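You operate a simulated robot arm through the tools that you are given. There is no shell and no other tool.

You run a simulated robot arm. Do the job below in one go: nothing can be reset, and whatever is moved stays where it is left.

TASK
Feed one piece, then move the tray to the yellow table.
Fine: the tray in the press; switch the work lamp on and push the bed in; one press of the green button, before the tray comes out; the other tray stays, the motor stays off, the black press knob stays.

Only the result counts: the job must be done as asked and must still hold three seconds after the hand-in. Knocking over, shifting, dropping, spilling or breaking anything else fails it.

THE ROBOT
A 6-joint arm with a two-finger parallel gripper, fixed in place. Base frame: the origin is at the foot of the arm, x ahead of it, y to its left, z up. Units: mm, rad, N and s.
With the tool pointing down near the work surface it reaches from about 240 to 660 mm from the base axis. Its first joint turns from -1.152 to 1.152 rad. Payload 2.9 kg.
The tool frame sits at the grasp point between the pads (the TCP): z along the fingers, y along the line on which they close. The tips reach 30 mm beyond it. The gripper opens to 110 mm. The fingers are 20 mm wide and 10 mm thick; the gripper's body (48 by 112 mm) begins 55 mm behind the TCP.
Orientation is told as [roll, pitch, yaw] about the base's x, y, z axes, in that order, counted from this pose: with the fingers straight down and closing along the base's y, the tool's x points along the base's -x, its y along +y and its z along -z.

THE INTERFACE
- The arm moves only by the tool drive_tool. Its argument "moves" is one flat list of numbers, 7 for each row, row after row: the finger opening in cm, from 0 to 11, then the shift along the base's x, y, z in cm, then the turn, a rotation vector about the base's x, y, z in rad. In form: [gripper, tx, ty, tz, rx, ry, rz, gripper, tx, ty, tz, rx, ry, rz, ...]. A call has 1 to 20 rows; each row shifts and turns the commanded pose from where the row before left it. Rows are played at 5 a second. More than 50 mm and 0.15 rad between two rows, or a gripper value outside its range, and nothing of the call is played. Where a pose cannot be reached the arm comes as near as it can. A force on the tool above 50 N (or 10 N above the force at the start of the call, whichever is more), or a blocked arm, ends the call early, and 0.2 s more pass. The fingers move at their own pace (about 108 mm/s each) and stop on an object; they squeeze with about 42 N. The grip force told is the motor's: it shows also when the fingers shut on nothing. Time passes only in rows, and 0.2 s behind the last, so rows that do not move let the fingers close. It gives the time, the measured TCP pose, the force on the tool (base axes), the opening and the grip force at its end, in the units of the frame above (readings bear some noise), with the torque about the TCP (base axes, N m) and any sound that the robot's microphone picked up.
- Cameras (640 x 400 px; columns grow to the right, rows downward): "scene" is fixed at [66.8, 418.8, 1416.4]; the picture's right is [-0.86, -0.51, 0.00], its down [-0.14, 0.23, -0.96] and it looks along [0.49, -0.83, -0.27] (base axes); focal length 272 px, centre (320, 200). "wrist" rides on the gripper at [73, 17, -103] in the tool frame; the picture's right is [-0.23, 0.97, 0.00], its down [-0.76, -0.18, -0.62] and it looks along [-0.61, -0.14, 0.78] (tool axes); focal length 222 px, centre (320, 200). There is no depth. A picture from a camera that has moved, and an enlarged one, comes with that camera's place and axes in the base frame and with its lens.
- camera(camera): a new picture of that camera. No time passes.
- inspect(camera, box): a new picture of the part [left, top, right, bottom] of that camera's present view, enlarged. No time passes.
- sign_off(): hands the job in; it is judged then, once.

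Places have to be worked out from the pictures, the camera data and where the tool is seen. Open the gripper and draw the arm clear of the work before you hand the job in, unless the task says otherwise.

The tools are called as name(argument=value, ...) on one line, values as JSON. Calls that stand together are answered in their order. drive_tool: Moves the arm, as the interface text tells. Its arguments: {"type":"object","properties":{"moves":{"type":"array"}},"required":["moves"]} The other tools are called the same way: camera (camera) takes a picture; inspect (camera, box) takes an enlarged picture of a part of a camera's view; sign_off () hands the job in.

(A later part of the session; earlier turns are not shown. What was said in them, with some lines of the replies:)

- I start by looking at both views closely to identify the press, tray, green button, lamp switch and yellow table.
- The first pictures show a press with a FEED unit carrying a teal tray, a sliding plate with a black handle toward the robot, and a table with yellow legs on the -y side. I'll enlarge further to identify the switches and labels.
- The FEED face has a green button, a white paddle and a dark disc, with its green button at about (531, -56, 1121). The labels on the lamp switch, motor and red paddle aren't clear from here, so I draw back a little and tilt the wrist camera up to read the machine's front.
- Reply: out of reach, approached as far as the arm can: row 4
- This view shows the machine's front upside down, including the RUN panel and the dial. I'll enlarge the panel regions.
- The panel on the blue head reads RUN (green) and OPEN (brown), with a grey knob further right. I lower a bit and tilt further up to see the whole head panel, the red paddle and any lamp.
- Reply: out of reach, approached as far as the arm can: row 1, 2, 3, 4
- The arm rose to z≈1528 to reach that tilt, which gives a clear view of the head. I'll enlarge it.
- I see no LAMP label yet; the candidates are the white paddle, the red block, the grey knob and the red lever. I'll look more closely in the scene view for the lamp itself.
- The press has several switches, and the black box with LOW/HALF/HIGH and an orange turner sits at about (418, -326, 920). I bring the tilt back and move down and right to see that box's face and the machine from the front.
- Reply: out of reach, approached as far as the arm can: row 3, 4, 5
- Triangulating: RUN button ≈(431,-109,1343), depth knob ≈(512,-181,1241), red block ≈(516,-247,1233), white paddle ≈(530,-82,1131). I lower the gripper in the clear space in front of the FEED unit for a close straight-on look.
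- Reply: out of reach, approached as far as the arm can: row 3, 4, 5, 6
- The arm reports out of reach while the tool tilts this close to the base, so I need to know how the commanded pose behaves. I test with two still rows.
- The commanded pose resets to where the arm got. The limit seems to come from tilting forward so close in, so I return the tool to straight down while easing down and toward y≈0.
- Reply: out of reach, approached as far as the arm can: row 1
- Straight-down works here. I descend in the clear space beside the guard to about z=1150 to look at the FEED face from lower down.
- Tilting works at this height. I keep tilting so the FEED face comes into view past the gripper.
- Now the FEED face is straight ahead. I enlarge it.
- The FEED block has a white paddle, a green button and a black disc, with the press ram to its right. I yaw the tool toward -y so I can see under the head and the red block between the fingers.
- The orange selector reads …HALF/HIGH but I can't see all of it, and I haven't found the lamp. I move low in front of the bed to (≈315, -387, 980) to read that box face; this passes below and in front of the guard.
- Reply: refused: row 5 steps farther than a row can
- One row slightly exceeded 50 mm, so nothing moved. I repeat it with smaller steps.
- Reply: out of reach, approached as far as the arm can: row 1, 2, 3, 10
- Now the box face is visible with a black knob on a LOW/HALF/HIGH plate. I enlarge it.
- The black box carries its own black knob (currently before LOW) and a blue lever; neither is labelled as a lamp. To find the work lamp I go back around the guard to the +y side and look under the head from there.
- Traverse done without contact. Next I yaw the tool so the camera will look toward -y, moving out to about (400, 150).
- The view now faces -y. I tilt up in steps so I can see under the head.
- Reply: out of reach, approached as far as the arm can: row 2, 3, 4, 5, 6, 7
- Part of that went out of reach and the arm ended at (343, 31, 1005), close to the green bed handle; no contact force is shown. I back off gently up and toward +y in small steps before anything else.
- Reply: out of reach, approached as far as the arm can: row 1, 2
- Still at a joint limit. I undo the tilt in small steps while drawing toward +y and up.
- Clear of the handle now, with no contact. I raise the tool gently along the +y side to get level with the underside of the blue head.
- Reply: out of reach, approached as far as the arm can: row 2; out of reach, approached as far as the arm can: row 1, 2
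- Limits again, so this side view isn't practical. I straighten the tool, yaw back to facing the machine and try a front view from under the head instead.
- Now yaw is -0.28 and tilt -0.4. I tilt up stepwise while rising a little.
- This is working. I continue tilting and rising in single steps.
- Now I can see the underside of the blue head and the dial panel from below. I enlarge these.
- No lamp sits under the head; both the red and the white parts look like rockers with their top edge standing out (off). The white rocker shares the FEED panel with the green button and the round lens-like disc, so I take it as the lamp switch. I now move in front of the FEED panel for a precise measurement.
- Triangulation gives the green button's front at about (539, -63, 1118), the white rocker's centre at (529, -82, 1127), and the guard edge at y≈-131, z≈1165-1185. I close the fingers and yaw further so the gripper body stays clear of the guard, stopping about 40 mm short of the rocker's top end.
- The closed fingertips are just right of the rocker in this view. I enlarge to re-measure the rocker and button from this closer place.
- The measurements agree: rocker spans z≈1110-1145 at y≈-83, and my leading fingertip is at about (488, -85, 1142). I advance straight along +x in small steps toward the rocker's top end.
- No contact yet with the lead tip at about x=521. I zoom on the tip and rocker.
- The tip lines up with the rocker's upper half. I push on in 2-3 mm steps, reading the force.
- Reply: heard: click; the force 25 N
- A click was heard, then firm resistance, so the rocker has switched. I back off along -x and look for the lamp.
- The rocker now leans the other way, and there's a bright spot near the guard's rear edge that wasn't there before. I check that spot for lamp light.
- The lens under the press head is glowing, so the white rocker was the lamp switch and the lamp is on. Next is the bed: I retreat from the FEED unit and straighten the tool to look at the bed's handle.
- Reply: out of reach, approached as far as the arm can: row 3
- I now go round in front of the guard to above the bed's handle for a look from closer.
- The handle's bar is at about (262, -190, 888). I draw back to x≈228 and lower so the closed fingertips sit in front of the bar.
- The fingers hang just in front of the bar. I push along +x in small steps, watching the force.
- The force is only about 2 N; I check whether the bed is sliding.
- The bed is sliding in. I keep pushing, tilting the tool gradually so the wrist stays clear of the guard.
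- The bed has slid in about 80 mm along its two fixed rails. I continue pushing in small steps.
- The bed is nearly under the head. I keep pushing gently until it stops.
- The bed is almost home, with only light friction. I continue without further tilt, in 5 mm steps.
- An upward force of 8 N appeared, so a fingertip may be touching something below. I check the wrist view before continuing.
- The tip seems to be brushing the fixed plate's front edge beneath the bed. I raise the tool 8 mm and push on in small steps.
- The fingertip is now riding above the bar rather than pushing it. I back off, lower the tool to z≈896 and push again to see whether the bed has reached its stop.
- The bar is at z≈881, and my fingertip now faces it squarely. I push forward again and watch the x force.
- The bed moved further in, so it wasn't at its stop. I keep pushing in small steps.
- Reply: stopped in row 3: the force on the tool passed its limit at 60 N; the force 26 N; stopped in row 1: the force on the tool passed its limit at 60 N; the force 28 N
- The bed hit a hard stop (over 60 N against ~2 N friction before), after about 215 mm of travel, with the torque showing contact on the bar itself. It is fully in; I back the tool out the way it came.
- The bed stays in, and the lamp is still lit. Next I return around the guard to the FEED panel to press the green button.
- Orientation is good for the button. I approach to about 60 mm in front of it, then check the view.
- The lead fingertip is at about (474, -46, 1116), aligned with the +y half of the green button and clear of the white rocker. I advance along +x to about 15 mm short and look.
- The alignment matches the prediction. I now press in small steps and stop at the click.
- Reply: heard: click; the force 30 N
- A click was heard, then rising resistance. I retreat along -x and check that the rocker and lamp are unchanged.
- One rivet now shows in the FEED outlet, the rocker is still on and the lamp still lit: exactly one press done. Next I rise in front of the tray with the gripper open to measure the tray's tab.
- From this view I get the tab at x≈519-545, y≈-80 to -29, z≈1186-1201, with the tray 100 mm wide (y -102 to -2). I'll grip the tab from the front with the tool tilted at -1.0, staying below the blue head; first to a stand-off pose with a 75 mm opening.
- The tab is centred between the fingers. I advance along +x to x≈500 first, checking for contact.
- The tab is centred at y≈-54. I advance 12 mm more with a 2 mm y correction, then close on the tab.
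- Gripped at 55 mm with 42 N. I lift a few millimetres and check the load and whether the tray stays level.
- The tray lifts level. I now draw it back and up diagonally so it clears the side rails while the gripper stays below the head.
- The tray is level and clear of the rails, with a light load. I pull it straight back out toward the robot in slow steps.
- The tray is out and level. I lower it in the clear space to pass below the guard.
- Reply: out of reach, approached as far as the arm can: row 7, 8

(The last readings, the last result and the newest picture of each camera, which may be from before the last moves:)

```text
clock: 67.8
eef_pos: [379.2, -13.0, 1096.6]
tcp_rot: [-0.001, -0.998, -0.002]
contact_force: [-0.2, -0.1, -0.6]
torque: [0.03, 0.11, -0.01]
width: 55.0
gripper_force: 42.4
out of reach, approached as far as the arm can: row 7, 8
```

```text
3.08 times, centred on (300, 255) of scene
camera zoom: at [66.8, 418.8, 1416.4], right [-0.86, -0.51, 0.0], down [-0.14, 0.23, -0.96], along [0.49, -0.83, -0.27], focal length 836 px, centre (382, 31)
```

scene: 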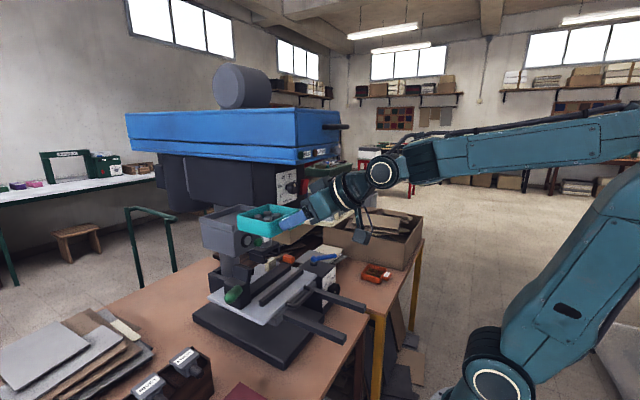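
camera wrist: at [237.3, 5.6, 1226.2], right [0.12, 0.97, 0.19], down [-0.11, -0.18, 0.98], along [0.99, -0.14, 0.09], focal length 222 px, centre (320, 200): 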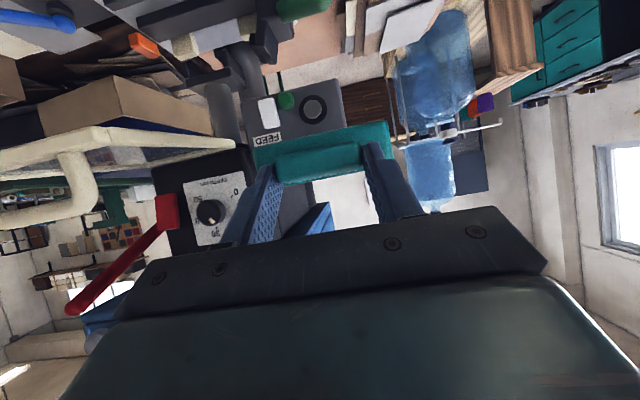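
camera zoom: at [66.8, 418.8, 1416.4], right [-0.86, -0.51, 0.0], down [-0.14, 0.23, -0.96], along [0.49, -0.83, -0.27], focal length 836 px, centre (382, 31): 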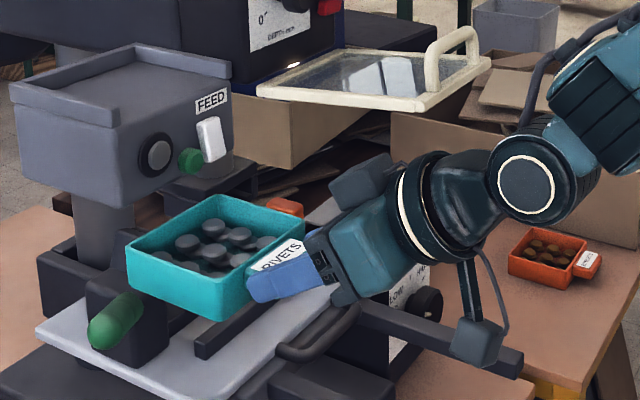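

The inner reach limit pushed the arm to (379, -13, 1097) but the tray is still held and level. To keep the tray clear of the ram while passing under the guard, I turn the heading toward -y in small steps.

drive_tool(moves=[3, -0.2, -0.2, 0, 0, 0, -0.1, 3, -0.4, -0.2, 0, 0, 0, -0.1, 3, -0.4, -0.2, 0, 0, 0, -0.1])

drive_tool(moves=[3, -0.5, -0.3, 0, 0, 0, -0.1, 3, -0.5, -0.3, 0, 0, 0, -0.1, 3, -0.5, -0.3, 0, 0, 0, -0.1])

inspect(camera="scene", box=[200, 190, 400, 320])

camera(camera="wrist")

```text
clock: 68.6
eef_pos: [370.0, -18.0, 1096.9]
tcp_rot: [0.0, -0.999, -0.301]
contact_force: [0.1, 0.4, -1.6]
torque: [0.03, 0.12, 0.02]
width: 55.3
gripper_force: 42.3
```

```text
clock: 69.4
eef_pos: [354.4, -28.5, 1096.3]
tcp_rot: [0.002, -1.003, -0.602]
contact_force: [0.1, -0.3, -1.6]
torque: [0.04, 0.06, -0.02]
width: 55.2
gripper_force: 41.6
```

```text
3.08 times, centred on (300, 255) of scene
camera zoom: at [66.8, 418.8, 1416.4], right [-0.86, -0.51, 0.0], down [-0.14, 0.23, -0.96], along [0.49, -0.83, -0.27], focal length 836 px, centre (382, 31)
```

zoom: 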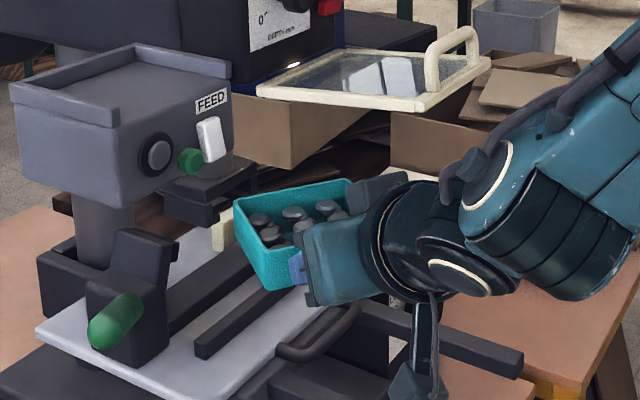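

```text
taken
camera wrist: at [259.3, 58.3, 1090.7], right [0.65, 0.73, 0.19], down [-0.2, -0.08, 0.98], along [0.73, -0.67, 0.09], focal length 222 px, centre (320, 200)
```

wrist: 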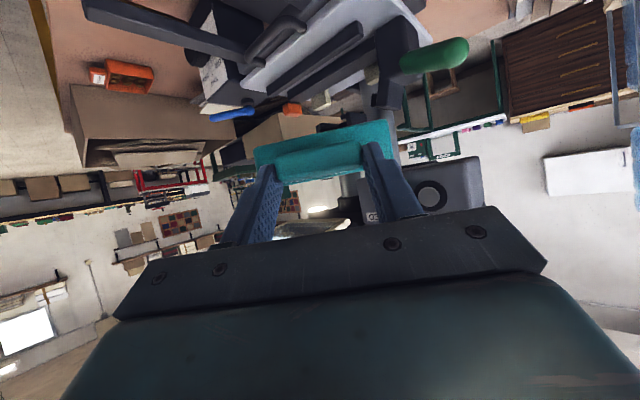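

All steady and reachable. I continue turning and shifting toward -y under the guard.

drive_tool(moves=[3, -0.5, -1.2, 0, 0, 0, -0.08, 3, -0.5, -1.2, 0, 0, 0, -0.08, 3, -0.5, -1.2, 0, 0, 0, -0.08, 3, -0.5, -1.2, 0, 0, 0, -0.08])

drive_tool(moves=[3, -0.2, -2, 0, 0, 0, 0, 3, -0.2, -2.1, 0, 0, 0, 0, 3, -0.2, -2.1, 0, 0, 0, 0])

camera(camera="scene")

camera(camera="wrist")

```text
clock: 70.4
eef_pos: [334.0, -75.8, 1094.7]
tcp_rot: [0.001, -1.001, -0.922]
contact_force: [0.0, 0.0, -1.8]
torque: [0.08, 0.09, 0.0]
width: 55.4
gripper_force: 41.8
```

```text
clock: 71.2
eef_pos: [327.1, -135.1, 1094.5]
tcp_rot: [-0.001, -1.001, -0.918]
contact_force: [0.8, 0.4, -1.2]
torque: [0.11, 0.09, 0.01]
width: 55.3
gripper_force: 42.1
```

```text
taken
```

scene: 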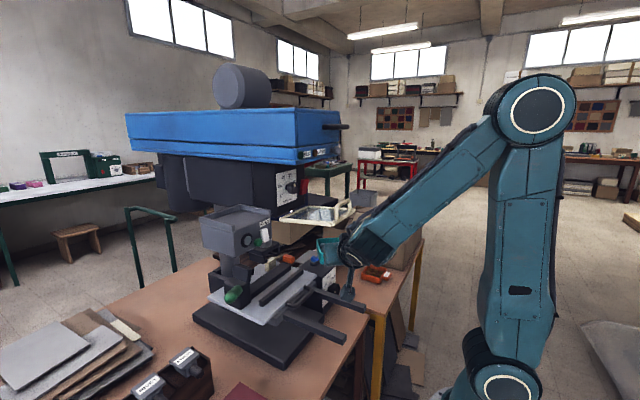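

```text
taken
camera wrist: at [262.9, -23.3, 1089.7], right [0.85, 0.49, 0.19], down [-0.21, -0.02, 0.98], along [0.49, -0.87, 0.09], focal length 222 px, centre (320, 200)
```

wrist: 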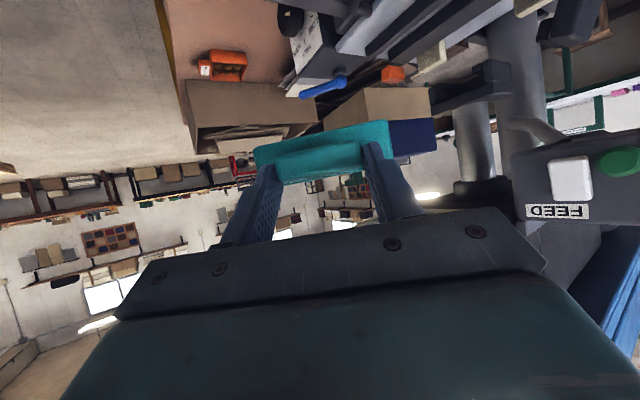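

Still level and clear. I continue toward the yellow table.

drive_tool(moves=[3, -0.1, -2.1, 0, 0, 0, 0, 3, -0.1, -2.1, 0, 0, 0, 0, 3, 0, -2.2, 0, 0, 0, 0, 3, 0, -2.2, 0, 0, 0, 0, 3, 0, -2.2, 0, 0, 0, 0])

drive_tool(moves=[3, 0, -2.2, 0, 0, 0, 0, 3, 0.2, -2.2, 0, 0, 0, 0, 3, 0.3, -2.2, 0, 0, 0, 0, 3, 0.4, -2.2, 0, 0, 0, 0, 3, 0.4, -2.2, 0, 0, 0, 0])

camera(camera="scene")

camera(camera="wrist")

```text
clock: 72.4
eef_pos: [328.6, -245.4, 1095.5]
tcp_rot: [0.0, -1.002, -0.919]
contact_force: [-0.9, -0.6, -1.7]
torque: [0.09, 0.1, -0.01]
width: 55.3
gripper_force: 42.1
```

```text
clock: 73.6
eef_pos: [339.0, -357.5, 1095.3]
tcp_rot: [0.0, -1.002, -0.921]
contact_force: [-0.4, 0.8, -0.9]
torque: [0.08, 0.07, 0.02]
width: 55.4
gripper_force: 42.2
```

```text
taken
```

scene: 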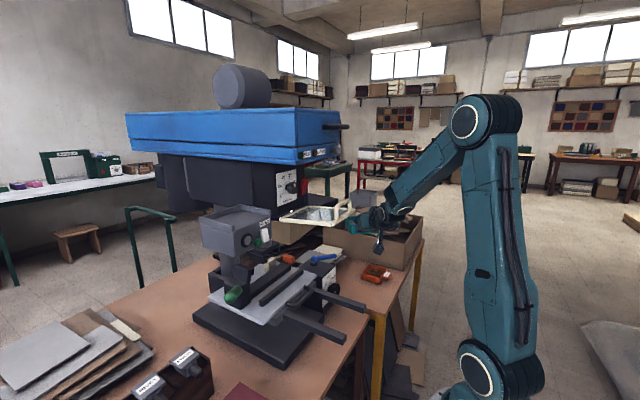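

```text
taken
camera wrist: at [274.9, -245.1, 1090.4], right [0.85, 0.49, 0.19], down [-0.21, -0.02, 0.98], along [0.49, -0.87, 0.09], focal length 222 px, centre (320, 200)
```

wrist: 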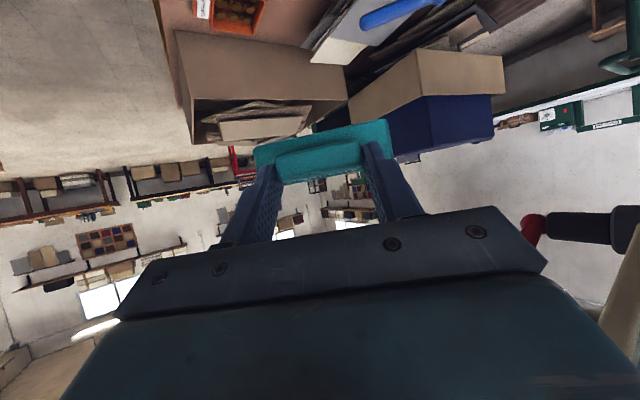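

The tray is held steady. From the pictures the orange tray's near face is at y≈-636 (x 381-467), the table's right edge runs from about (300,-455) to (530,-477), and the black box front is at x≈487, y down to -435. I'll set the teal tray around (520,-570), so I move out there at this height with heading about -0.5.

drive_tool(moves=[3, 1.2, -1.9, 0, 0, 0, 0.047, 3, 1.2, -1.9, 0, 0, 0, 0.047, 3, 1.2, -1.9, 0, 0, 0, 0.047, 3, 1.2, -1.9, 0, 0, 0, 0.047, 3, 1.2, -1.9, 0, 0, 0, 0.047])

drive_tool(moves=[3, 1.2, -1.9, 0, 0, 0, 0.047, 3, 1.2, -1.9, 0, 0, 0, 0.047, 3, 1.2, -1.9, 0, 0, 0, 0.047, 3, 1.2, -2, 0, 0, 0, 0.047])

camera(camera="wrist")

camera(camera="scene")

```text
clock: 74.8
eef_pos: [398.7, -451.1, 1096.4]
tcp_rot: [0.001, -1.002, -0.684]
contact_force: [-0.5, 0.5, -1.4]
torque: [0.09, 0.05, 0.0]
width: 55.3
gripper_force: 42.2
```

```text
clock: 75.8
eef_pos: [448.5, -529.0, 1096.0]
tcp_rot: [-0.001, -1.002, -0.495]
contact_force: [0.5, -0.5, -0.9]
torque: [0.06, 0.1, -0.01]
width: 55.2
gripper_force: 42.3
```

```text
taken
camera wrist: at [344.5, -453.4, 1090.8], right [0.57, 0.8, 0.19], down [-0.18, -0.1, 0.98], along [0.8, -0.59, 0.09], focal length 222 px, centre (320, 200)
```

wrist: 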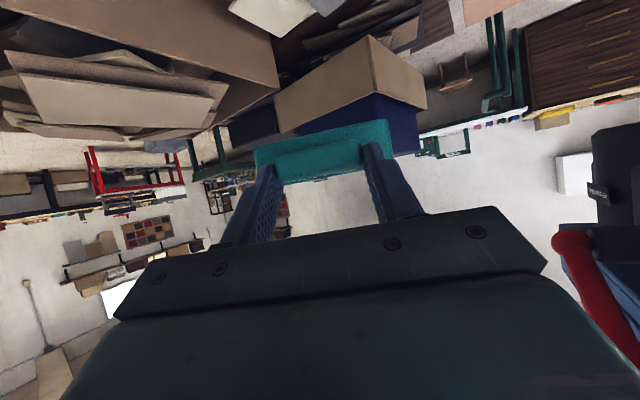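

```text
taken
```

scene: 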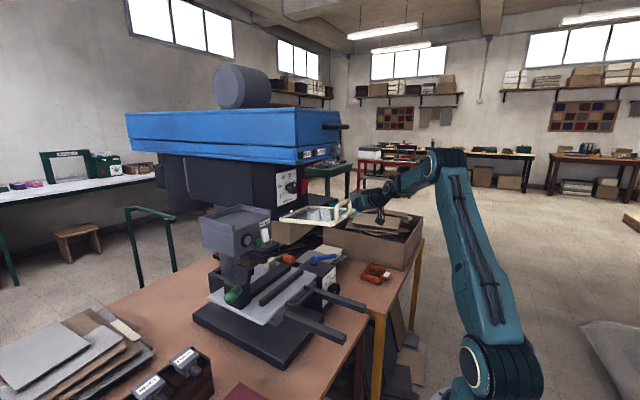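

Everything is steady above the target. I lower straight down in stages.

drive_tool(moves=[3, 0, 0, -2, 0, 0, 0, 3, 0, 0, -3, 0, 0, 0, 3, 0, 0, -3, 0, 0, 0, 3, 0, 0, -3, 0, 0, 0, 3, 0, 0, -3, 0, 0, 0, 3, 0, 0, -2, 0, 0, 0])

camera(camera="wrist")

camera(camera="scene")

```text
clock: 77.2
eef_pos: [445.9, -530.4, 935.8]
tcp_rot: [0.002, -1.002, -0.497]
contact_force: [0.1, -0.1, -1.7]
torque: [0.07, 0.09, 0.01]
width: 55.4
gripper_force: 42.1
```

```text
taken
camera wrist: at [342.1, -454.9, 929.7], right [0.57, 0.8, 0.19], down [-0.19, -0.1, 0.98], along [0.8, -0.59, 0.09], focal length 222 px, centre (320, 200)
```

wrist: 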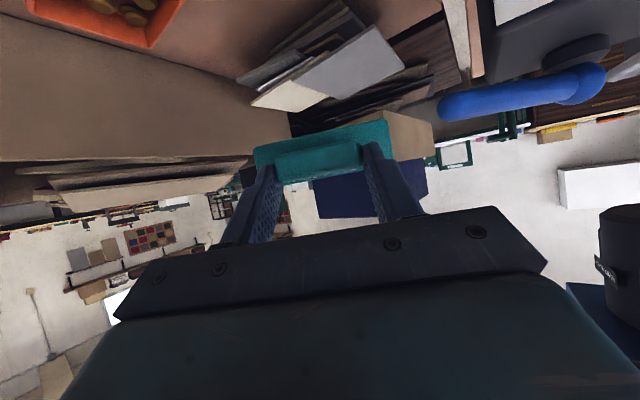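

```text
taken
```

scene: 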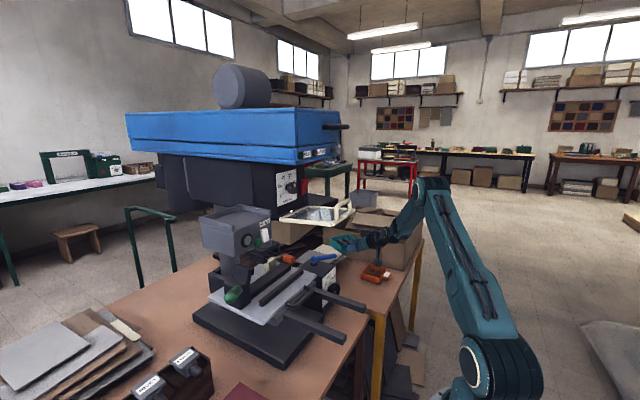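

The blue lever's end is at about (519,-472,897), roughly 35 mm from the tray's edge, and nothing has been touched. I continue lowering straight down.

drive_tool(moves=[3, 0, 0, -2, 0, 0, 0, 3, 0, 0, -3, 0, 0, 0, 3, 0, 0, -3, 0, 0, 0, 3, 0, 0, -3, 0, 0, 0, 3, 0, 0, -1.5, 0, 0, 0])

camera(camera="wrist")

camera(camera="scene")

inspect(camera="scene", box=[300, 210, 440, 310])

```text
clock: 78.4
eef_pos: [448.3, -528.9, 811.4]
tcp_rot: [0.0, -1.002, -0.494]
contact_force: [-1.3, 1.0, -0.2]
torque: [0.02, -0.17, 0.05]
width: 55.2
gripper_force: 42.2
```

```text
taken
camera wrist: at [344.1, -452.0, 806.6], right [0.57, 0.8, 0.19], down [-0.19, -0.1, 0.98], along [0.8, -0.59, 0.09], focal length 222 px, centre (320, 200)
```

wrist: 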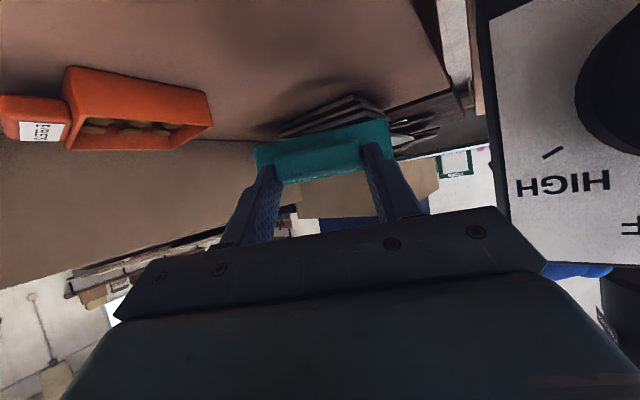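

```text
taken
```

scene: 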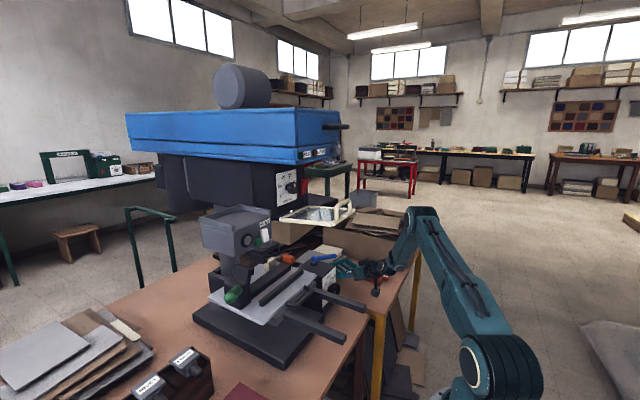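

```text
4.00 times, centred on (370, 260) of scene
camera zoom: at [66.8, 418.8, 1416.3], right [-0.86, -0.51, 0.0], down [-0.14, 0.23, -0.96], along [0.49, -0.83, -0.27], focal length 1086 px, centre (120, -40)
```

zoom: 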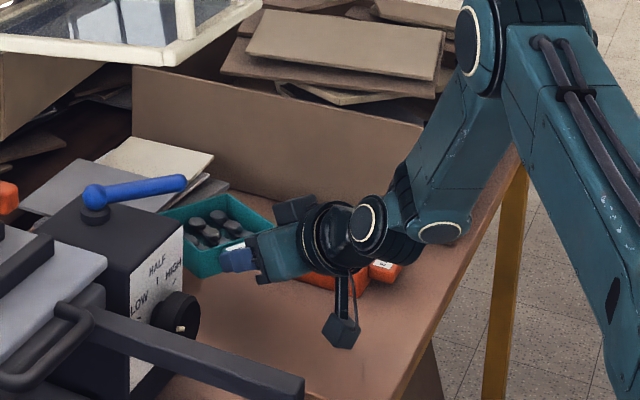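

The torque changed sign, as if the tray's far corner is touching something, probably the sheet stack, earlier than the table. I lift straight up right away and look.

drive_tool(moves=[3, 0, 0, 1.5, 0, 0, 0, 3, 0, 0, 1.5, 0, 0, 0])

inspect(camera="wrist", box=[200, 60, 480, 230])

inspect(camera="scene", box=[310, 235, 400, 300])

```text
clock: 79.0
eef_pos: [445.7, -527.4, 841.2]
tcp_rot: [0.001, -0.999, -0.5]
contact_force: [-0.2, -0.1, -0.7]
torque: [0.07, 0.13, 0.0]
width: 55.1
gripper_force: 41.6
```

```text
2.29 times, centred on (340, 145) of wrist
camera zoom: at [343.0, -450.5, 835.3], right [0.57, 0.8, 0.19], down [-0.19, -0.1, 0.98], along [0.8, -0.59, 0.09], focal length 508 px, centre (274, 326)
```

zoom: 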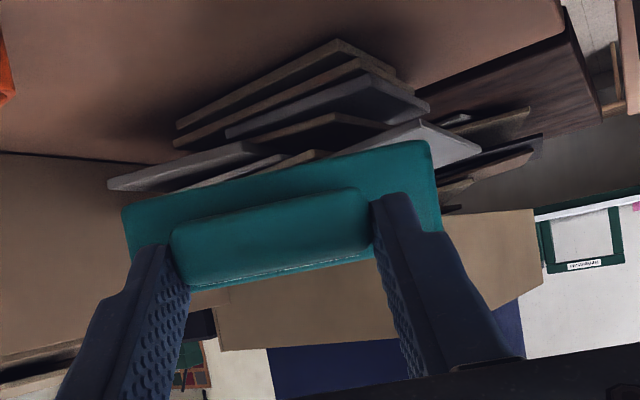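

```text
6.15 times, centred on (355, 268) of scene
camera zoom: at [66.8, 418.8, 1416.4], right [-0.86, -0.51, 0.0], down [-0.14, 0.23, -0.96], along [0.49, -0.83, -0.27], focal length 1672 px, centre (105, -215)
```

zoom: 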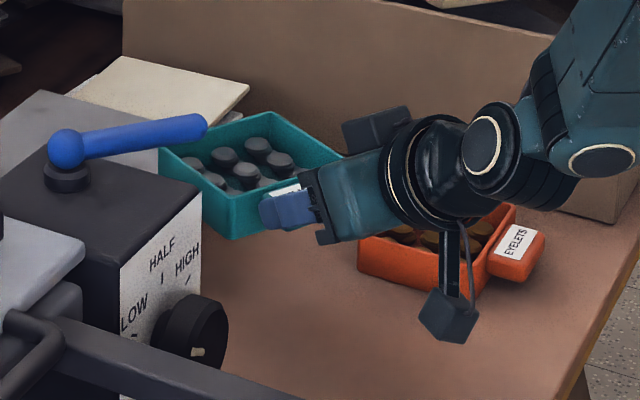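

The wrist view shows a tall stack of sheets just beyond the tray, so I will set it down nearer. Before that I measure the orange tray and the table height properly from here, then from higher up.

inspect(camera="wrist", box=[0, 20, 260, 180])

drive_tool(moves=[3, -0.8, 0, 2.5, 0, 0, 0, 3, -0.8, 0, 2.5, 0, 0, 0, 3, -0.8, 0, 2.5, 0, 0, 0, 3, -0.8, 0, 2.5, 0, 0, 0])

camera(camera="wrist")

inspect(camera="wrist", box=[0, 0, 260, 160])

inspect(camera="wrist", box=[200, 0, 460, 160])

```text
2.46 times, centred on (130, 100) of wrist
camera zoom: at [343.0, -450.5, 835.3], right [0.57, 0.8, 0.19], down [-0.19, -0.1, 0.98], along [0.8, -0.59, 0.09], focal length 547 px, centre (788, 446)
```

zoom: 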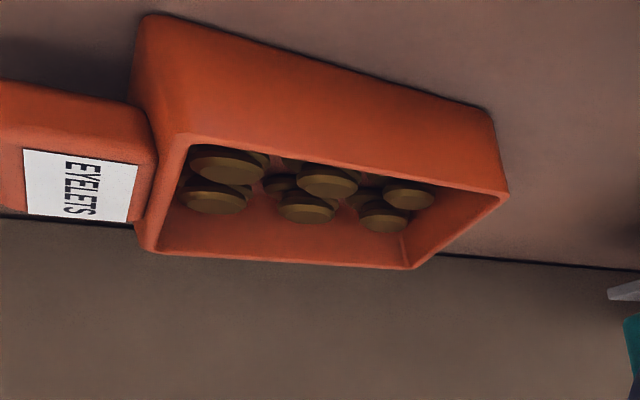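

```text
clock: 80.0
eef_pos: [417.5, -527.6, 939.5]
tcp_rot: [0.001, -1.002, -0.498]
contact_force: [0.0, -0.7, -1.7]
torque: [0.03, 0.08, 0.0]
width: 55.5
gripper_force: 42.1
```

```text
taken
camera wrist: at [313.4, -451.2, 934.9], right [0.57, 0.8, 0.19], down [-0.18, -0.1, 0.98], along [0.8, -0.59, 0.09], focal length 222 px, centre (320, 200)
```

wrist: 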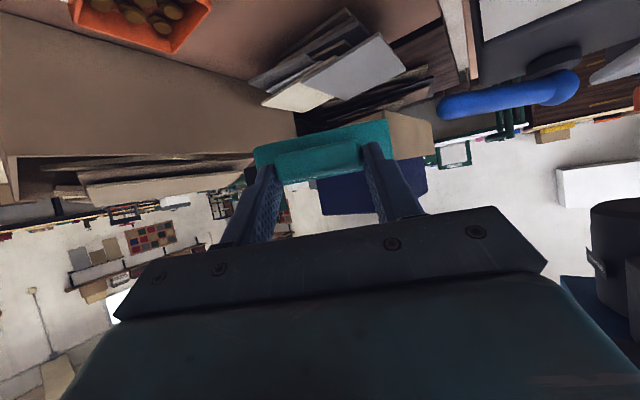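

```text
2.46 times, centred on (130, 80) of wrist
camera zoom: at [313.4, -451.2, 934.9], right [0.57, 0.8, 0.19], down [-0.18, -0.1, 0.98], along [0.8, -0.59, 0.09], focal length 547 px, centre (788, 495)
```

zoom: 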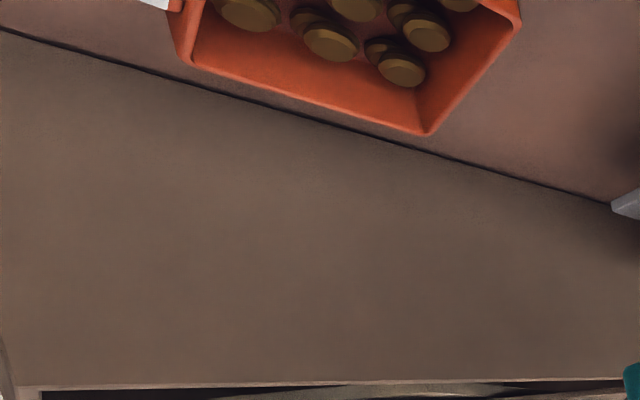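

```text
2.46 times, centred on (330, 80) of wrist
camera zoom: at [313.4, -451.2, 934.9], right [0.57, 0.8, 0.19], down [-0.18, -0.1, 0.98], along [0.8, -0.59, 0.09], focal length 547 px, centre (295, 495)
```

zoom: 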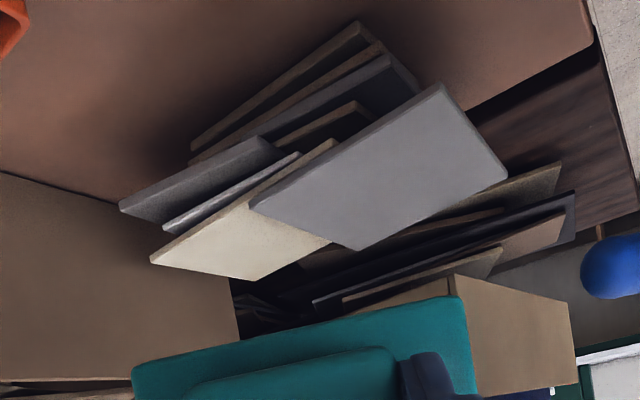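

Triangulating the orange tray from two heights gives the table top at z≈696 and its near face at y≈-675; the sheet stack starts at about x=592-640. I'll place the teal tray around (445,-572), clear of all of them, so I move back 42 mm and lower to z≈840 first.

drive_tool(moves=[3, -1.4, 0.1, 0, 0, 0, -0.034, 3, -1.4, 0.1, 0, 0, 0, -0.034, 3, -1.4, 0.1, 0, 0, 0, -0.034])

drive_tool(moves=[3, 0, 0, -2, 0, 0, 0, 3, 0, 0, -2.5, 0, 0, 0, 3, 0, 0, -2.5, 0, 0, 0, 3, 0, 0, -2, 0, 0, 0, 3, 0, 0, -1, 0, 0, 0, 3, 0, 0, 0, 0, 0, 0])

camera(camera="wrist")

inspect(camera="scene", box=[310, 225, 430, 310])

```text
clock: 80.8
eef_pos: [379.5, -519.9, 939.9]
tcp_rot: [0.001, -1.001, -0.6]
contact_force: [0.1, 0.5, -0.9]
torque: [0.07, 0.11, -0.01]
width: 55.2
gripper_force: 41.9
out of reach, approached as far as the arm can: row 3
```

```text
clock: 82.2
eef_pos: [381.8, -521.6, 839.7]
tcp_rot: [-0.001, -1.001, -0.599]
contact_force: [-0.3, 0.3, -1.7]
torque: [0.08, 0.08, -0.06]
width: 55.1
gripper_force: 42.2
```

```text
taken
camera wrist: at [286.8, -435.0, 834.8], right [0.65, 0.73, 0.19], down [-0.19, -0.08, 0.98], along [0.73, -0.67, 0.09], focal length 222 px, centre (320, 200)
```

wrist: 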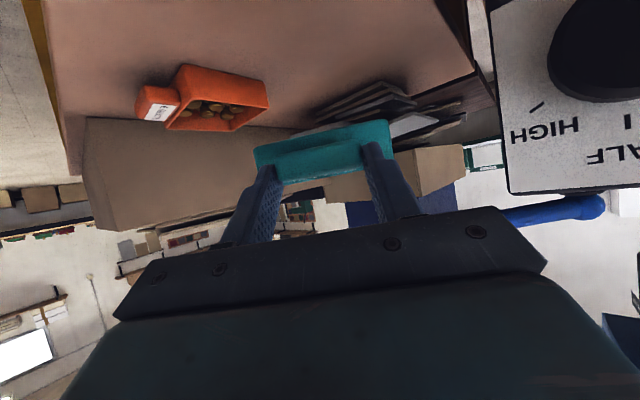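

```text
4.71 times, centred on (370, 268) of scene
camera zoom: at [66.8, 418.8, 1416.4], right [-0.86, -0.51, 0.0], down [-0.14, 0.23, -0.96], along [0.49, -0.83, -0.27], focal length 1278 px, centre (85, -118)
```

zoom: 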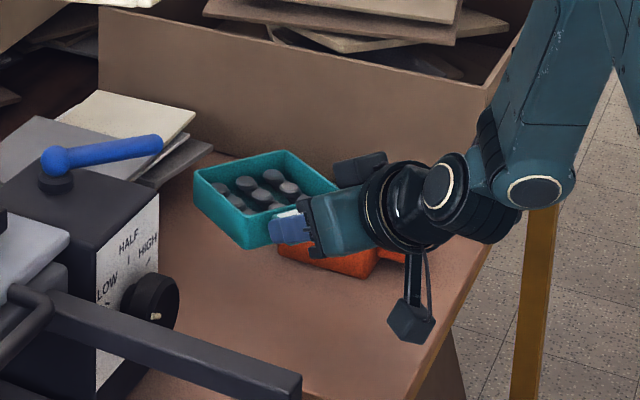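

The tray is now above open table between the stack and the orange tray. I lower further in stages, watching the force.

drive_tool(moves=[3, 0, 0, -1.5, 0, 0, 0, 3, 0, 0, -1.5, 0, 0, 0, 3, 0, 0, 0, 0, 0, 0])

drive_tool(moves=[3, 0, 0, -1, 0, 0, 0, 3, 0, 0, -1, 0, 0, 0, 3, 0, 0, 0, 0, 0, 0])

drive_tool(moves=[3, 0, 0, -1, 0, 0, 0, 3, 0, 0, -1, 0, 0, 0, 3, 0, 0, 0, 0, 0, 0])

inspect(camera="scene", box=[310, 225, 430, 310])

camera(camera="wrist")

```text
clock: 83.0
eef_pos: [383.0, -522.6, 810.6]
tcp_rot: [-0.005, -0.999, -0.598]
contact_force: [0.2, -0.1, -2.1]
torque: [0.07, 0.1, 0.01]
width: 55.3
gripper_force: 41.7
```

```text
clock: 83.8
eef_pos: [382.7, -520.7, 791.0]
tcp_rot: [-0.002, -1.003, -0.599]
contact_force: [0.9, -0.1, -1.2]
torque: [0.04, 0.06, -0.01]
width: 55.4
gripper_force: 41.9
```

```text
clock: 84.6
eef_pos: [382.3, -520.6, 770.4]
tcp_rot: [-0.003, -1.001, -0.6]
contact_force: [-0.1, 0.1, -0.9]
torque: [0.09, 0.05, -0.01]
width: 55.1
gripper_force: 42.2
```

```text
4.71 times, centred on (370, 268) of scene
camera zoom: at [66.8, 418.8, 1416.4], right [-0.86, -0.51, 0.0], down [-0.14, 0.23, -0.96], along [0.49, -0.83, -0.27], focal length 1278 px, centre (85, -118)
```

zoom: 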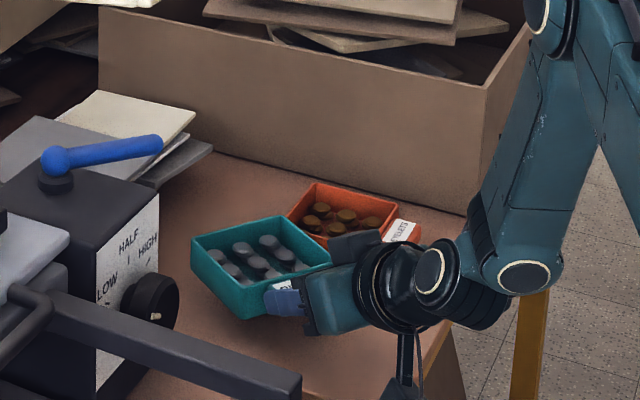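

```text
taken
camera wrist: at [287.8, -434.6, 764.7], right [0.65, 0.73, 0.19], down [-0.19, -0.08, 0.98], along [0.73, -0.67, 0.09], focal length 222 px, centre (320, 200)
```

wrist: 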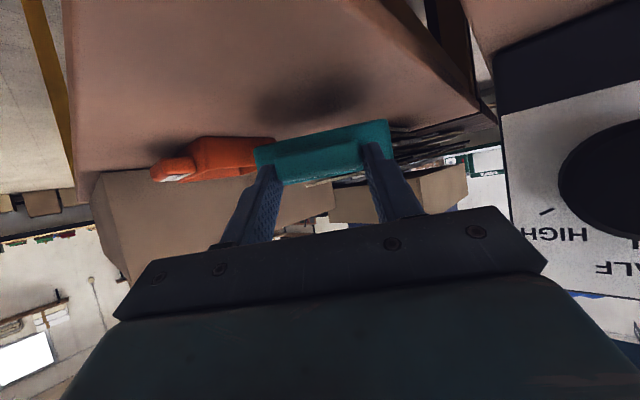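

No contact at z=770, with the tray's shadow on the table below it. I continue down in 8 mm then 4 mm steps.

drive_tool(moves=[3, 0, 0, -0.8, 0, 0, 0, 3, 0, 0, -0.8, 0, 0, 0, 3, 0, 0, 0, 0, 0, 0])

drive_tool(moves=[3, 0, 0, -0.5, 0, 0, 0, 3, 0, 0, -0.4, 0, 0, 0, 3, 0, 0, 0, 0, 0, 0])

drive_tool(moves=[3, 0, 0, -0.4, 0, 0, 0, 3, 0, 0, 0, 0, 0, 0])

inspect(camera="scene", box=[310, 225, 430, 310])

```text
clock: 85.4
eef_pos: [384.1, -522.3, 754.5]
tcp_rot: [0.0, -1.001, -0.598]
contact_force: [0.4, -0.2, -1.4]
torque: [0.11, 0.08, 0.01]
width: 55.2
gripper_force: 41.9
out of reach, approached as far as the arm can: row 1
```

```text
clock: 86.2
eef_pos: [382.4, -519.9, 745.1]
tcp_rot: [-0.001, -0.998, -0.599]
contact_force: [-0.7, -0.3, -2.1]
torque: [0.03, 0.06, 0.01]
width: 55.1
gripper_force: 41.5
```

```text
clock: 86.8
eef_pos: [382.5, -520.3, 741.9]
tcp_rot: [0.0, -1.003, -0.599]
contact_force: [0.5, 0.4, -1.8]
torque: [0.07, 0.13, -0.02]
width: 55.2
gripper_force: 42.0
```

```text
4.71 times, centred on (370, 268) of scene
camera zoom: at [66.8, 418.8, 1416.4], right [-0.86, -0.51, 0.0], down [-0.14, 0.23, -0.96], along [0.49, -0.83, -0.27], focal length 1278 px, centre (85, -118)
```

zoom: 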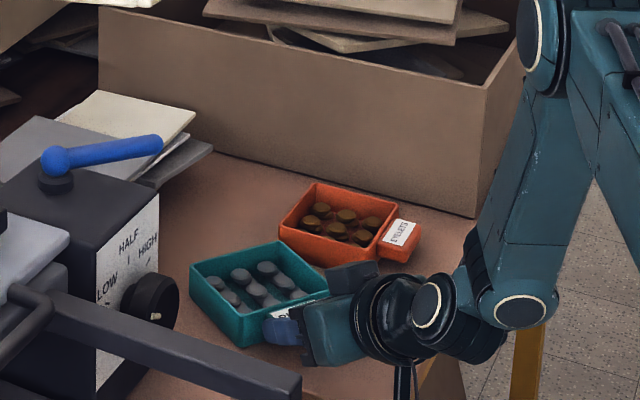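

Still hanging free at z=742. I continue in 3 mm steps until the table takes the weight.

drive_tool(moves=[3, 0, 0, -0.3, 0, 0, 0, 3, 0, 0, 0, 0, 0, 0])

drive_tool(moves=[3, 0, 0, -0.3, 0, 0, 0, 3, 0, 0, 0, 0, 0, 0])

drive_tool(moves=[3, 0, 0, -0.3, 0, 0, 0, 3, 0, 0, 0, 0, 0, 0])

inspect(camera="scene", box=[330, 260, 400, 310])

```text
clock: 87.4
eef_pos: [384.0, -520.9, 740.0]
tcp_rot: [0.001, -1.004, -0.599]
contact_force: [-1.4, 1.0, 4.8]
torque: [-0.42, -0.6, 0.05]
width: 54.9
gripper_force: 42.2
```

```text
clock: 88.0
eef_pos: [384.2, -522.4, 739.5]
tcp_rot: [0.0, -1.008, -0.599]
contact_force: [-4.0, 6.2, 26.8]
torque: [-0.09, -0.77, 0.14]
width: 55.3
gripper_force: 42.0
```

```text
clock: 88.6
eef_pos: [384.7, -522.6, 736.0]
tcp_rot: [-0.004, -1.013, -0.597]
contact_force: [-2.4, 6.1, 34.6]
torque: [-0.65, -0.86, 0.21]
width: 55.0
gripper_force: 42.3
```

```text
8.00 times, centred on (365, 285) of scene
camera zoom: at [66.3, 419.5, 1416.2], right [-0.86, -0.51, 0.0], down [-0.14, 0.23, -0.96], along [0.49, -0.83, -0.27], focal length 2173 px, centre (-40, -480)
```

zoom: 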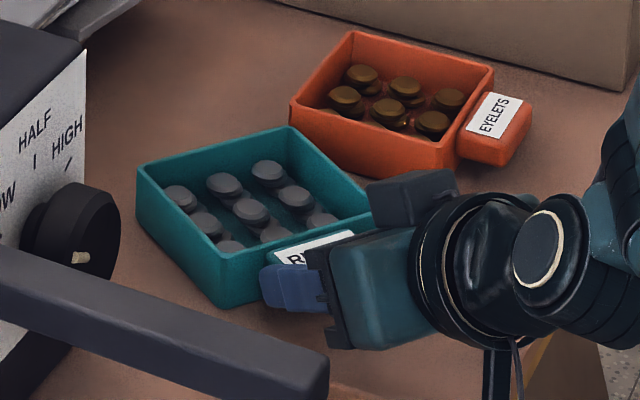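

The table carries the tray (35 N pressing), so I ease up a little before releasing.

drive_tool(moves=[3, 0, 0, 0.3, 0, 0, 0, 3, 0, 0, 0, 0, 0, 0])

drive_tool(moves=[3, 0, 0, 0.15, 0, 0, 0, 3, 0, 0, 0, 0, 0, 0])

```text
clock: 89.2
eef_pos: [384.0, -521.6, 738.3]
tcp_rot: [-0.005, -1.007, -0.598]
contact_force: [5.8, -3.9, 19.0]
torque: [-0.55, -0.85, 0.0]
width: 55.2
gripper_force: 42.1
```

```text
clock: 89.8
eef_pos: [383.1, -522.5, 737.4]
tcp_rot: [-0.002, -1.005, -0.598]
contact_force: [3.8, -3.9, 15.6]
torque: [-0.63, -0.53, 0.02]
width: 55.3
gripper_force: 42.0
```

drive_tool(moves=[3, 0, 0, 0.2, 0, 0, 0, 3, 0, 0, 0, 0, 0, 0])

drive_tool(moves=[3, 0, 0, 0.1, 0, 0, 0, 3, 0, 0, 0, 0, 0, 0])

```text
clock: 90.4
eef_pos: [381.8, -520.1, 737.5]
tcp_rot: [-0.001, -0.998, -0.602]
contact_force: [1.4, -1.9, 7.0]
torque: [-0.55, 0.04, 0.08]
width: 55.3
gripper_force: 41.9
```

```text
clock: 91.0
eef_pos: [382.7, -520.1, 739.5]
tcp_rot: [0.004, -0.998, -0.602]
contact_force: [-0.1, 0.9, -1.0]
torque: [0.08, 0.11, -0.03]
width: 55.3
gripper_force: 41.9
```

The load is just balanced, so the tray rests or hovers within a millimetre of the table. I ease down 1 mm and open the fingers a little.

drive_tool(moves=[3, 0, 0, -0.1, 0, 0, 0, 7.2, 0, 0, 0, 0, 0, 0, 7.2, 0, 0, 0, 0, 0, 0])

inspect(camera="scene", box=[330, 260, 400, 310])

camera(camera="wrist")

```text
clock: 91.8
eef_pos: [382.9, -521.0, 740.1]
tcp_rot: [-0.002, -1.0, -0.598]
contact_force: [-0.8, 0.5, 0.6]
torque: [-0.03, 0.0, 0.02]
width: 72.3
gripper_force: 0.1
```

```text
8.00 times, centred on (365, 285) of scene
camera zoom: at [66.8, 418.8, 1416.4], right [-0.86, -0.51, 0.0], down [-0.14, 0.23, -0.96], along [0.49, -0.83, -0.27], focal length 2173 px, centre (-40, -480)
```

zoom: 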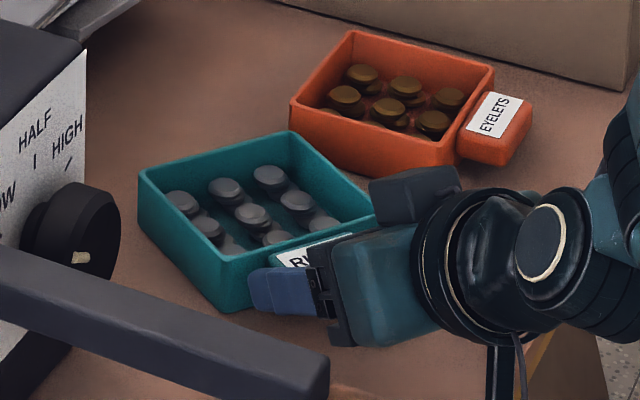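

```text
taken
camera wrist: at [287.9, -434.3, 734.4], right [0.65, 0.73, 0.19], down [-0.19, -0.08, 0.98], along [0.73, -0.67, 0.09], focal length 222 px, centre (320, 200)
```

wrist: 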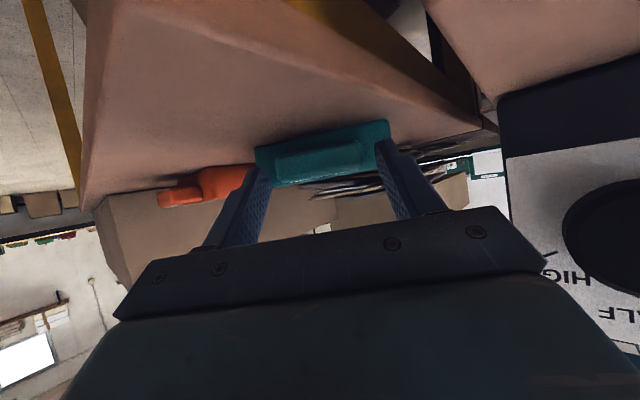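

The fingers are free and the tray sits flat on the table. I withdraw backward and up away from it.

drive_tool(moves=[7.2, -0.8, 0.5, 0.2, 0, 0, 0, 7.2, -1.2, 0.8, 0.6, 0, 0, 0, 7.2, -1.2, 0.8, 1.5, 0, 0, 0])

inspect(camera="scene", box=[310, 225, 430, 310])

camera(camera="wrist")

```text
clock: 92.6
eef_pos: [368.7, -489.7, 761.1]
tcp_rot: [-0.001, -1.0, -0.601]
contact_force: [-1.1, 0.8, 0.0]
torque: [0.0, 0.02, -0.03]
width: 72.0
gripper_force: 0.0
out of reach, approached as far as the arm can: row 1, 2, 3
```

```text
4.71 times, centred on (370, 268) of scene
camera zoom: at [66.8, 418.8, 1416.4], right [-0.86, -0.51, 0.0], down [-0.14, 0.23, -0.96], along [0.49, -0.83, -0.27], focal length 1278 px, centre (85, -118)
```

zoom: 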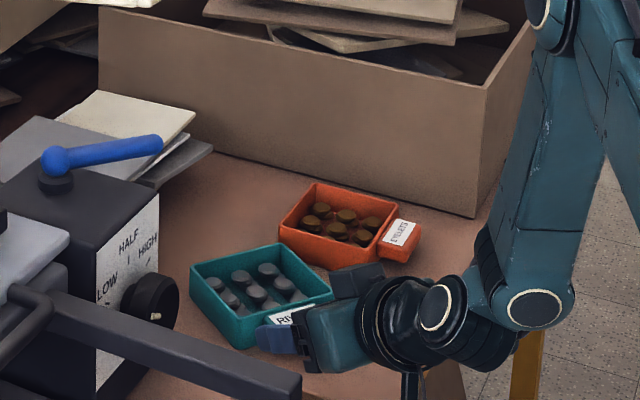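

```text
taken
camera wrist: at [274.5, -403.3, 755.3], right [0.65, 0.73, 0.19], down [-0.19, -0.08, 0.98], along [0.73, -0.67, 0.09], focal length 222 px, centre (320, 200)
```

wrist: 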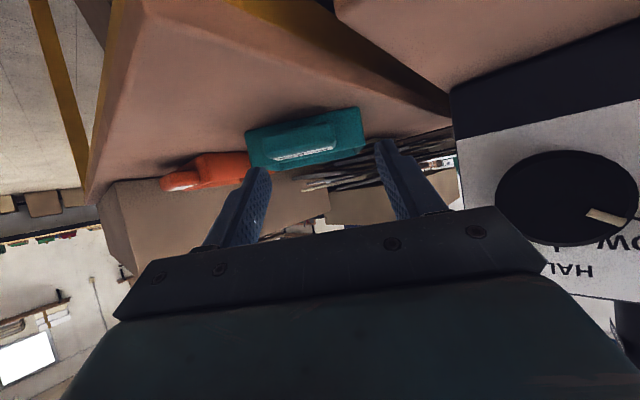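

The tray stays put. I raise the arm straight up in short stages to get clear.

drive_tool(moves=[7.2, 0, 0, 2, 0, 0, 0, 7.2, 0, 0, 3, 0, 0, 0])

drive_tool(moves=[7.2, 0, 0, 3.5, 0, 0, 0, 7.2, 0, 0, 3.5, 0, 0, 0, 7.2, 0, 0, 3.5, 0, 0, 0])

drive_tool(moves=[7.2, 0, 0.5, 3.5, 0, 0, 0, 7.2, 0, 0.5, 3.5, 0, 0, 0, 7.2, 0, 0.5, 3.5, 0, 0, 0])

camera(camera="scene")

camera(camera="wrist")

```text
clock: 93.2
eef_pos: [371.7, -488.7, 812.9]
tcp_rot: [0.003, -1.0, -0.6]
contact_force: [0.4, -0.2, 0.3]
torque: [-0.01, 0.0, 0.03]
width: 72.1
gripper_force: 0.0
```

```text
clock: 94.0
eef_pos: [367.6, -491.8, 915.3]
tcp_rot: [0.0, -1.001, -0.601]
contact_force: [-0.3, 0.3, 0.2]
torque: [0.0, -0.03, 0.02]
width: 71.9
gripper_force: 0.1
```

```text
clock: 94.8
eef_pos: [371.7, -475.3, 1021.9]
tcp_rot: [0.001, -0.999, -0.6]
contact_force: [0.1, -0.4, -0.8]
torque: [0.01, -0.04, 0.02]
width: 71.9
gripper_force: 0.0
```

```text
taken
```

scene: 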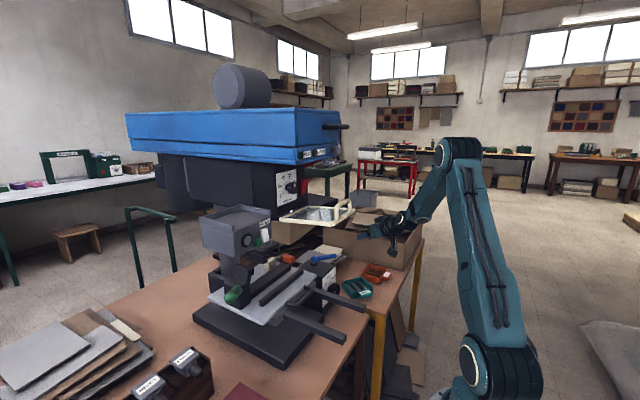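

```text
taken
camera wrist: at [275.7, -389.7, 1017.3], right [0.65, 0.73, 0.19], down [-0.19, -0.08, 0.98], along [0.73, -0.67, 0.09], focal length 222 px, centre (320, 200)
```

wrist: 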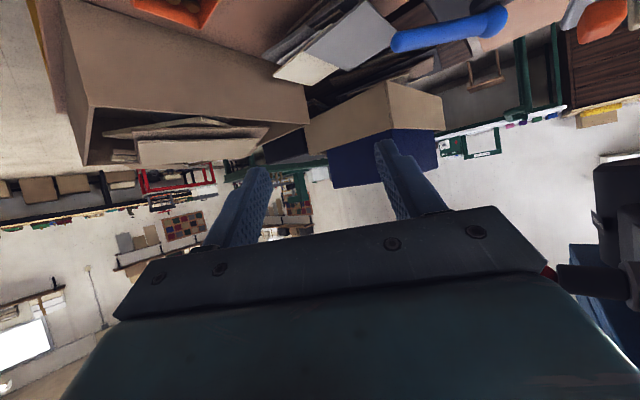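

The arm is clear. I compare the table area and the press with the initial pictures.

inspect(camera="scene", box=[280, 230, 400, 305])

inspect(camera="scene", box=[180, 160, 380, 285])

inspect(camera="scene", box=[260, 120, 360, 182])

inspect(camera="scene", box=[180, 220, 400, 360])

inspect(camera="wrist", box=[240, 0, 480, 130])

```text
5.33 times, centred on (340, 268) of scene
camera zoom: at [66.8, 418.8, 1416.3], right [-0.86, -0.51, 0.0], down [-0.14, 0.23, -0.96], along [0.49, -0.83, -0.27], focal length 1449 px, centre (213, -160)
```

zoom: 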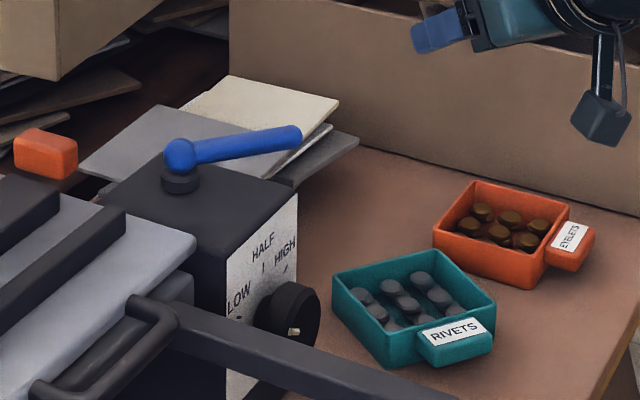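

```text
3.20 times, centred on (280, 222) of scene
camera zoom: at [66.8, 418.8, 1416.3], right [-0.86, -0.51, 0.0], down [-0.14, 0.23, -0.96], along [0.49, -0.83, -0.27], focal length 869 px, centre (448, 128)
```

zoom: 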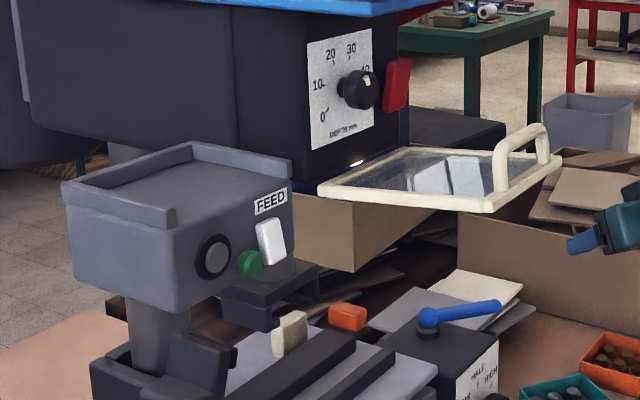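

```text
6.40 times, centred on (310, 151) of scene
camera zoom: at [66.8, 418.8, 1416.3], right [-0.86, -0.51, 0.0], down [-0.14, 0.23, -0.96], along [0.49, -0.83, -0.27], focal length 1738 px, centre (384, 514)
```

zoom: 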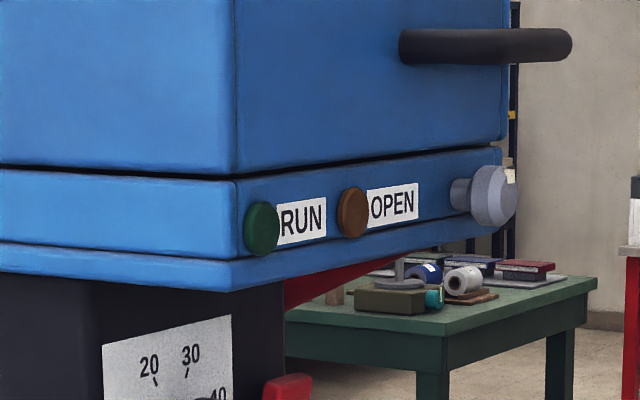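

```text
2.86 times, centred on (290, 290) of scene
camera zoom: at [66.8, 418.8, 1416.3], right [-0.86, -0.51, 0.0], down [-0.14, 0.23, -0.96], along [0.49, -0.83, -0.27], focal length 776 px, centre (406, -57)
```

zoom: 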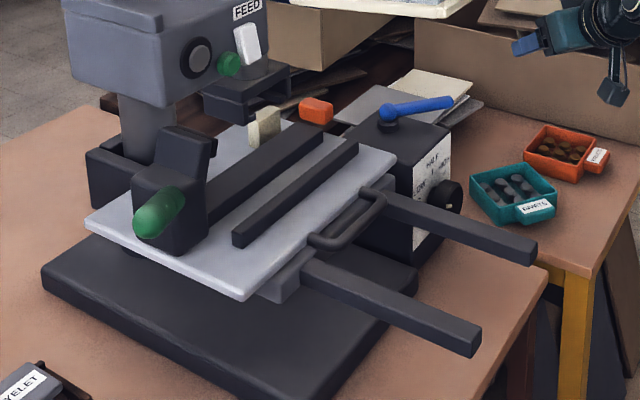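

```text
2.67 times, centred on (360, 65) of wrist
camera zoom: at [275.7, -389.7, 1017.3], right [0.65, 0.73, 0.19], down [-0.19, -0.08, 0.98], along [0.73, -0.67, 0.09], focal length 592 px, centre (213, 560)
```

zoom: 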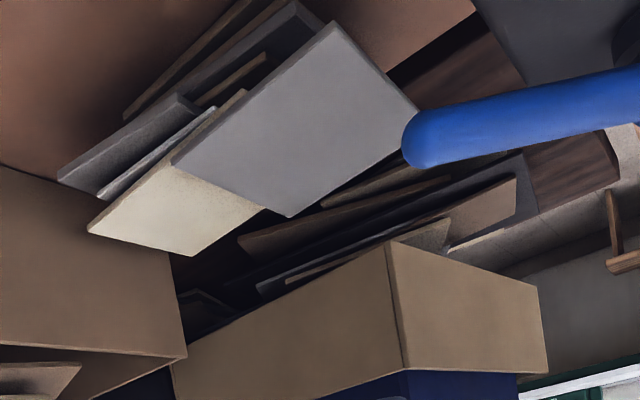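

Everything matches: rivet in the outlet, lamp lit, bed in, depth knob, RUN panel, orange tray, lever and sheets unchanged, and the teal tray flat on the yellow table. I open the gripper fully and raise the arm further clear.

drive_tool(moves=[11, -0.5, 1, 3, 0, 0, 0, 11, -0.5, 1, 3, 0, 0, 0, 11, -0.5, 1, 3, 0, 0, 0, 11, 0, 0, 0, 0, 0, 0])

camera(camera="scene")

inspect(camera="scene", box=[200, 190, 400, 310])

```text
clock: 95.8
eef_pos: [356.0, -447.0, 1110.6]
tcp_rot: [0.0, -1.002, -0.6]
contact_force: [0.3, -0.3, -0.6]
torque: [0.0, -0.02, 0.0]
width: 110.1
gripper_force: 0.1
```

```text
taken
```

scene: 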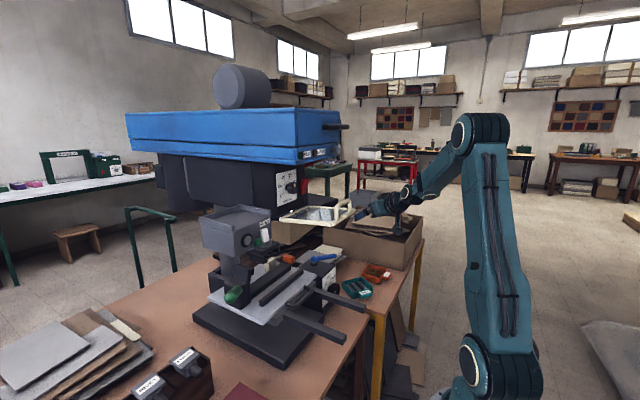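

```text
3.20 times, centred on (300, 250) of scene
camera zoom: at [66.8, 418.8, 1416.4], right [-0.86, -0.51, 0.0], down [-0.14, 0.23, -0.96], along [0.49, -0.83, -0.27], focal length 869 px, centre (384, 40)
```

zoom: 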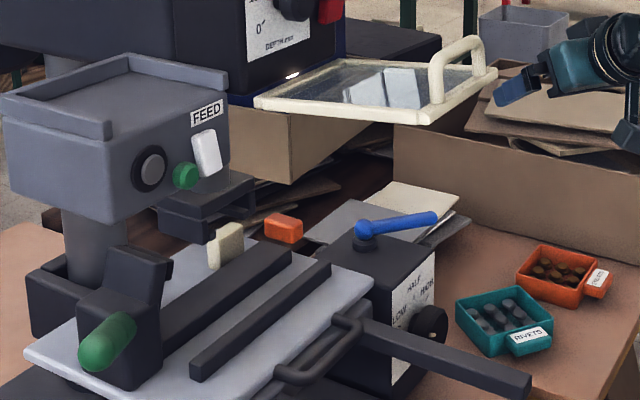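

The gripper is open and the arm is clear. The pictures show the lamp on, the bed in, one rivet fed, and the RIVETS tray resting on the yellow table, so I hand the job in.

sign_off()

```text
The job is handed in.
```

I fed one piece, moved the RIVETS tray to the yellow table and handed the job in. The result of the check has not come back.

- **Lamp:** I pressed the white rocker on the FEED panel and the lens under the press head lit up. It was still lit in the last picture.
- **Bed:** I pushed it in by its handle, about 215 mm, until it hit a hard stop. It stayed there when I let go.
- **Feed:** I pressed the green FEED button once, with the tray still in the press. One click was heard and one rivet now shows in the outlet.
- **Tray:** It is flat on the yellow table with its rivets in it, between the orange tray and the stack of sheets.
- **Left alone:** The orange tray, the RUN button and the black depth knob look the same as at the start. I heard no sound from the motor.

While lowering the tray the first time, it touched something lightly at about 774 mm height, most likely the sheets. I lifted it at once and set it down elsewhere. The sheets look unmoved compared with the first picture.

The gripper is open and the arm is clear of the work.
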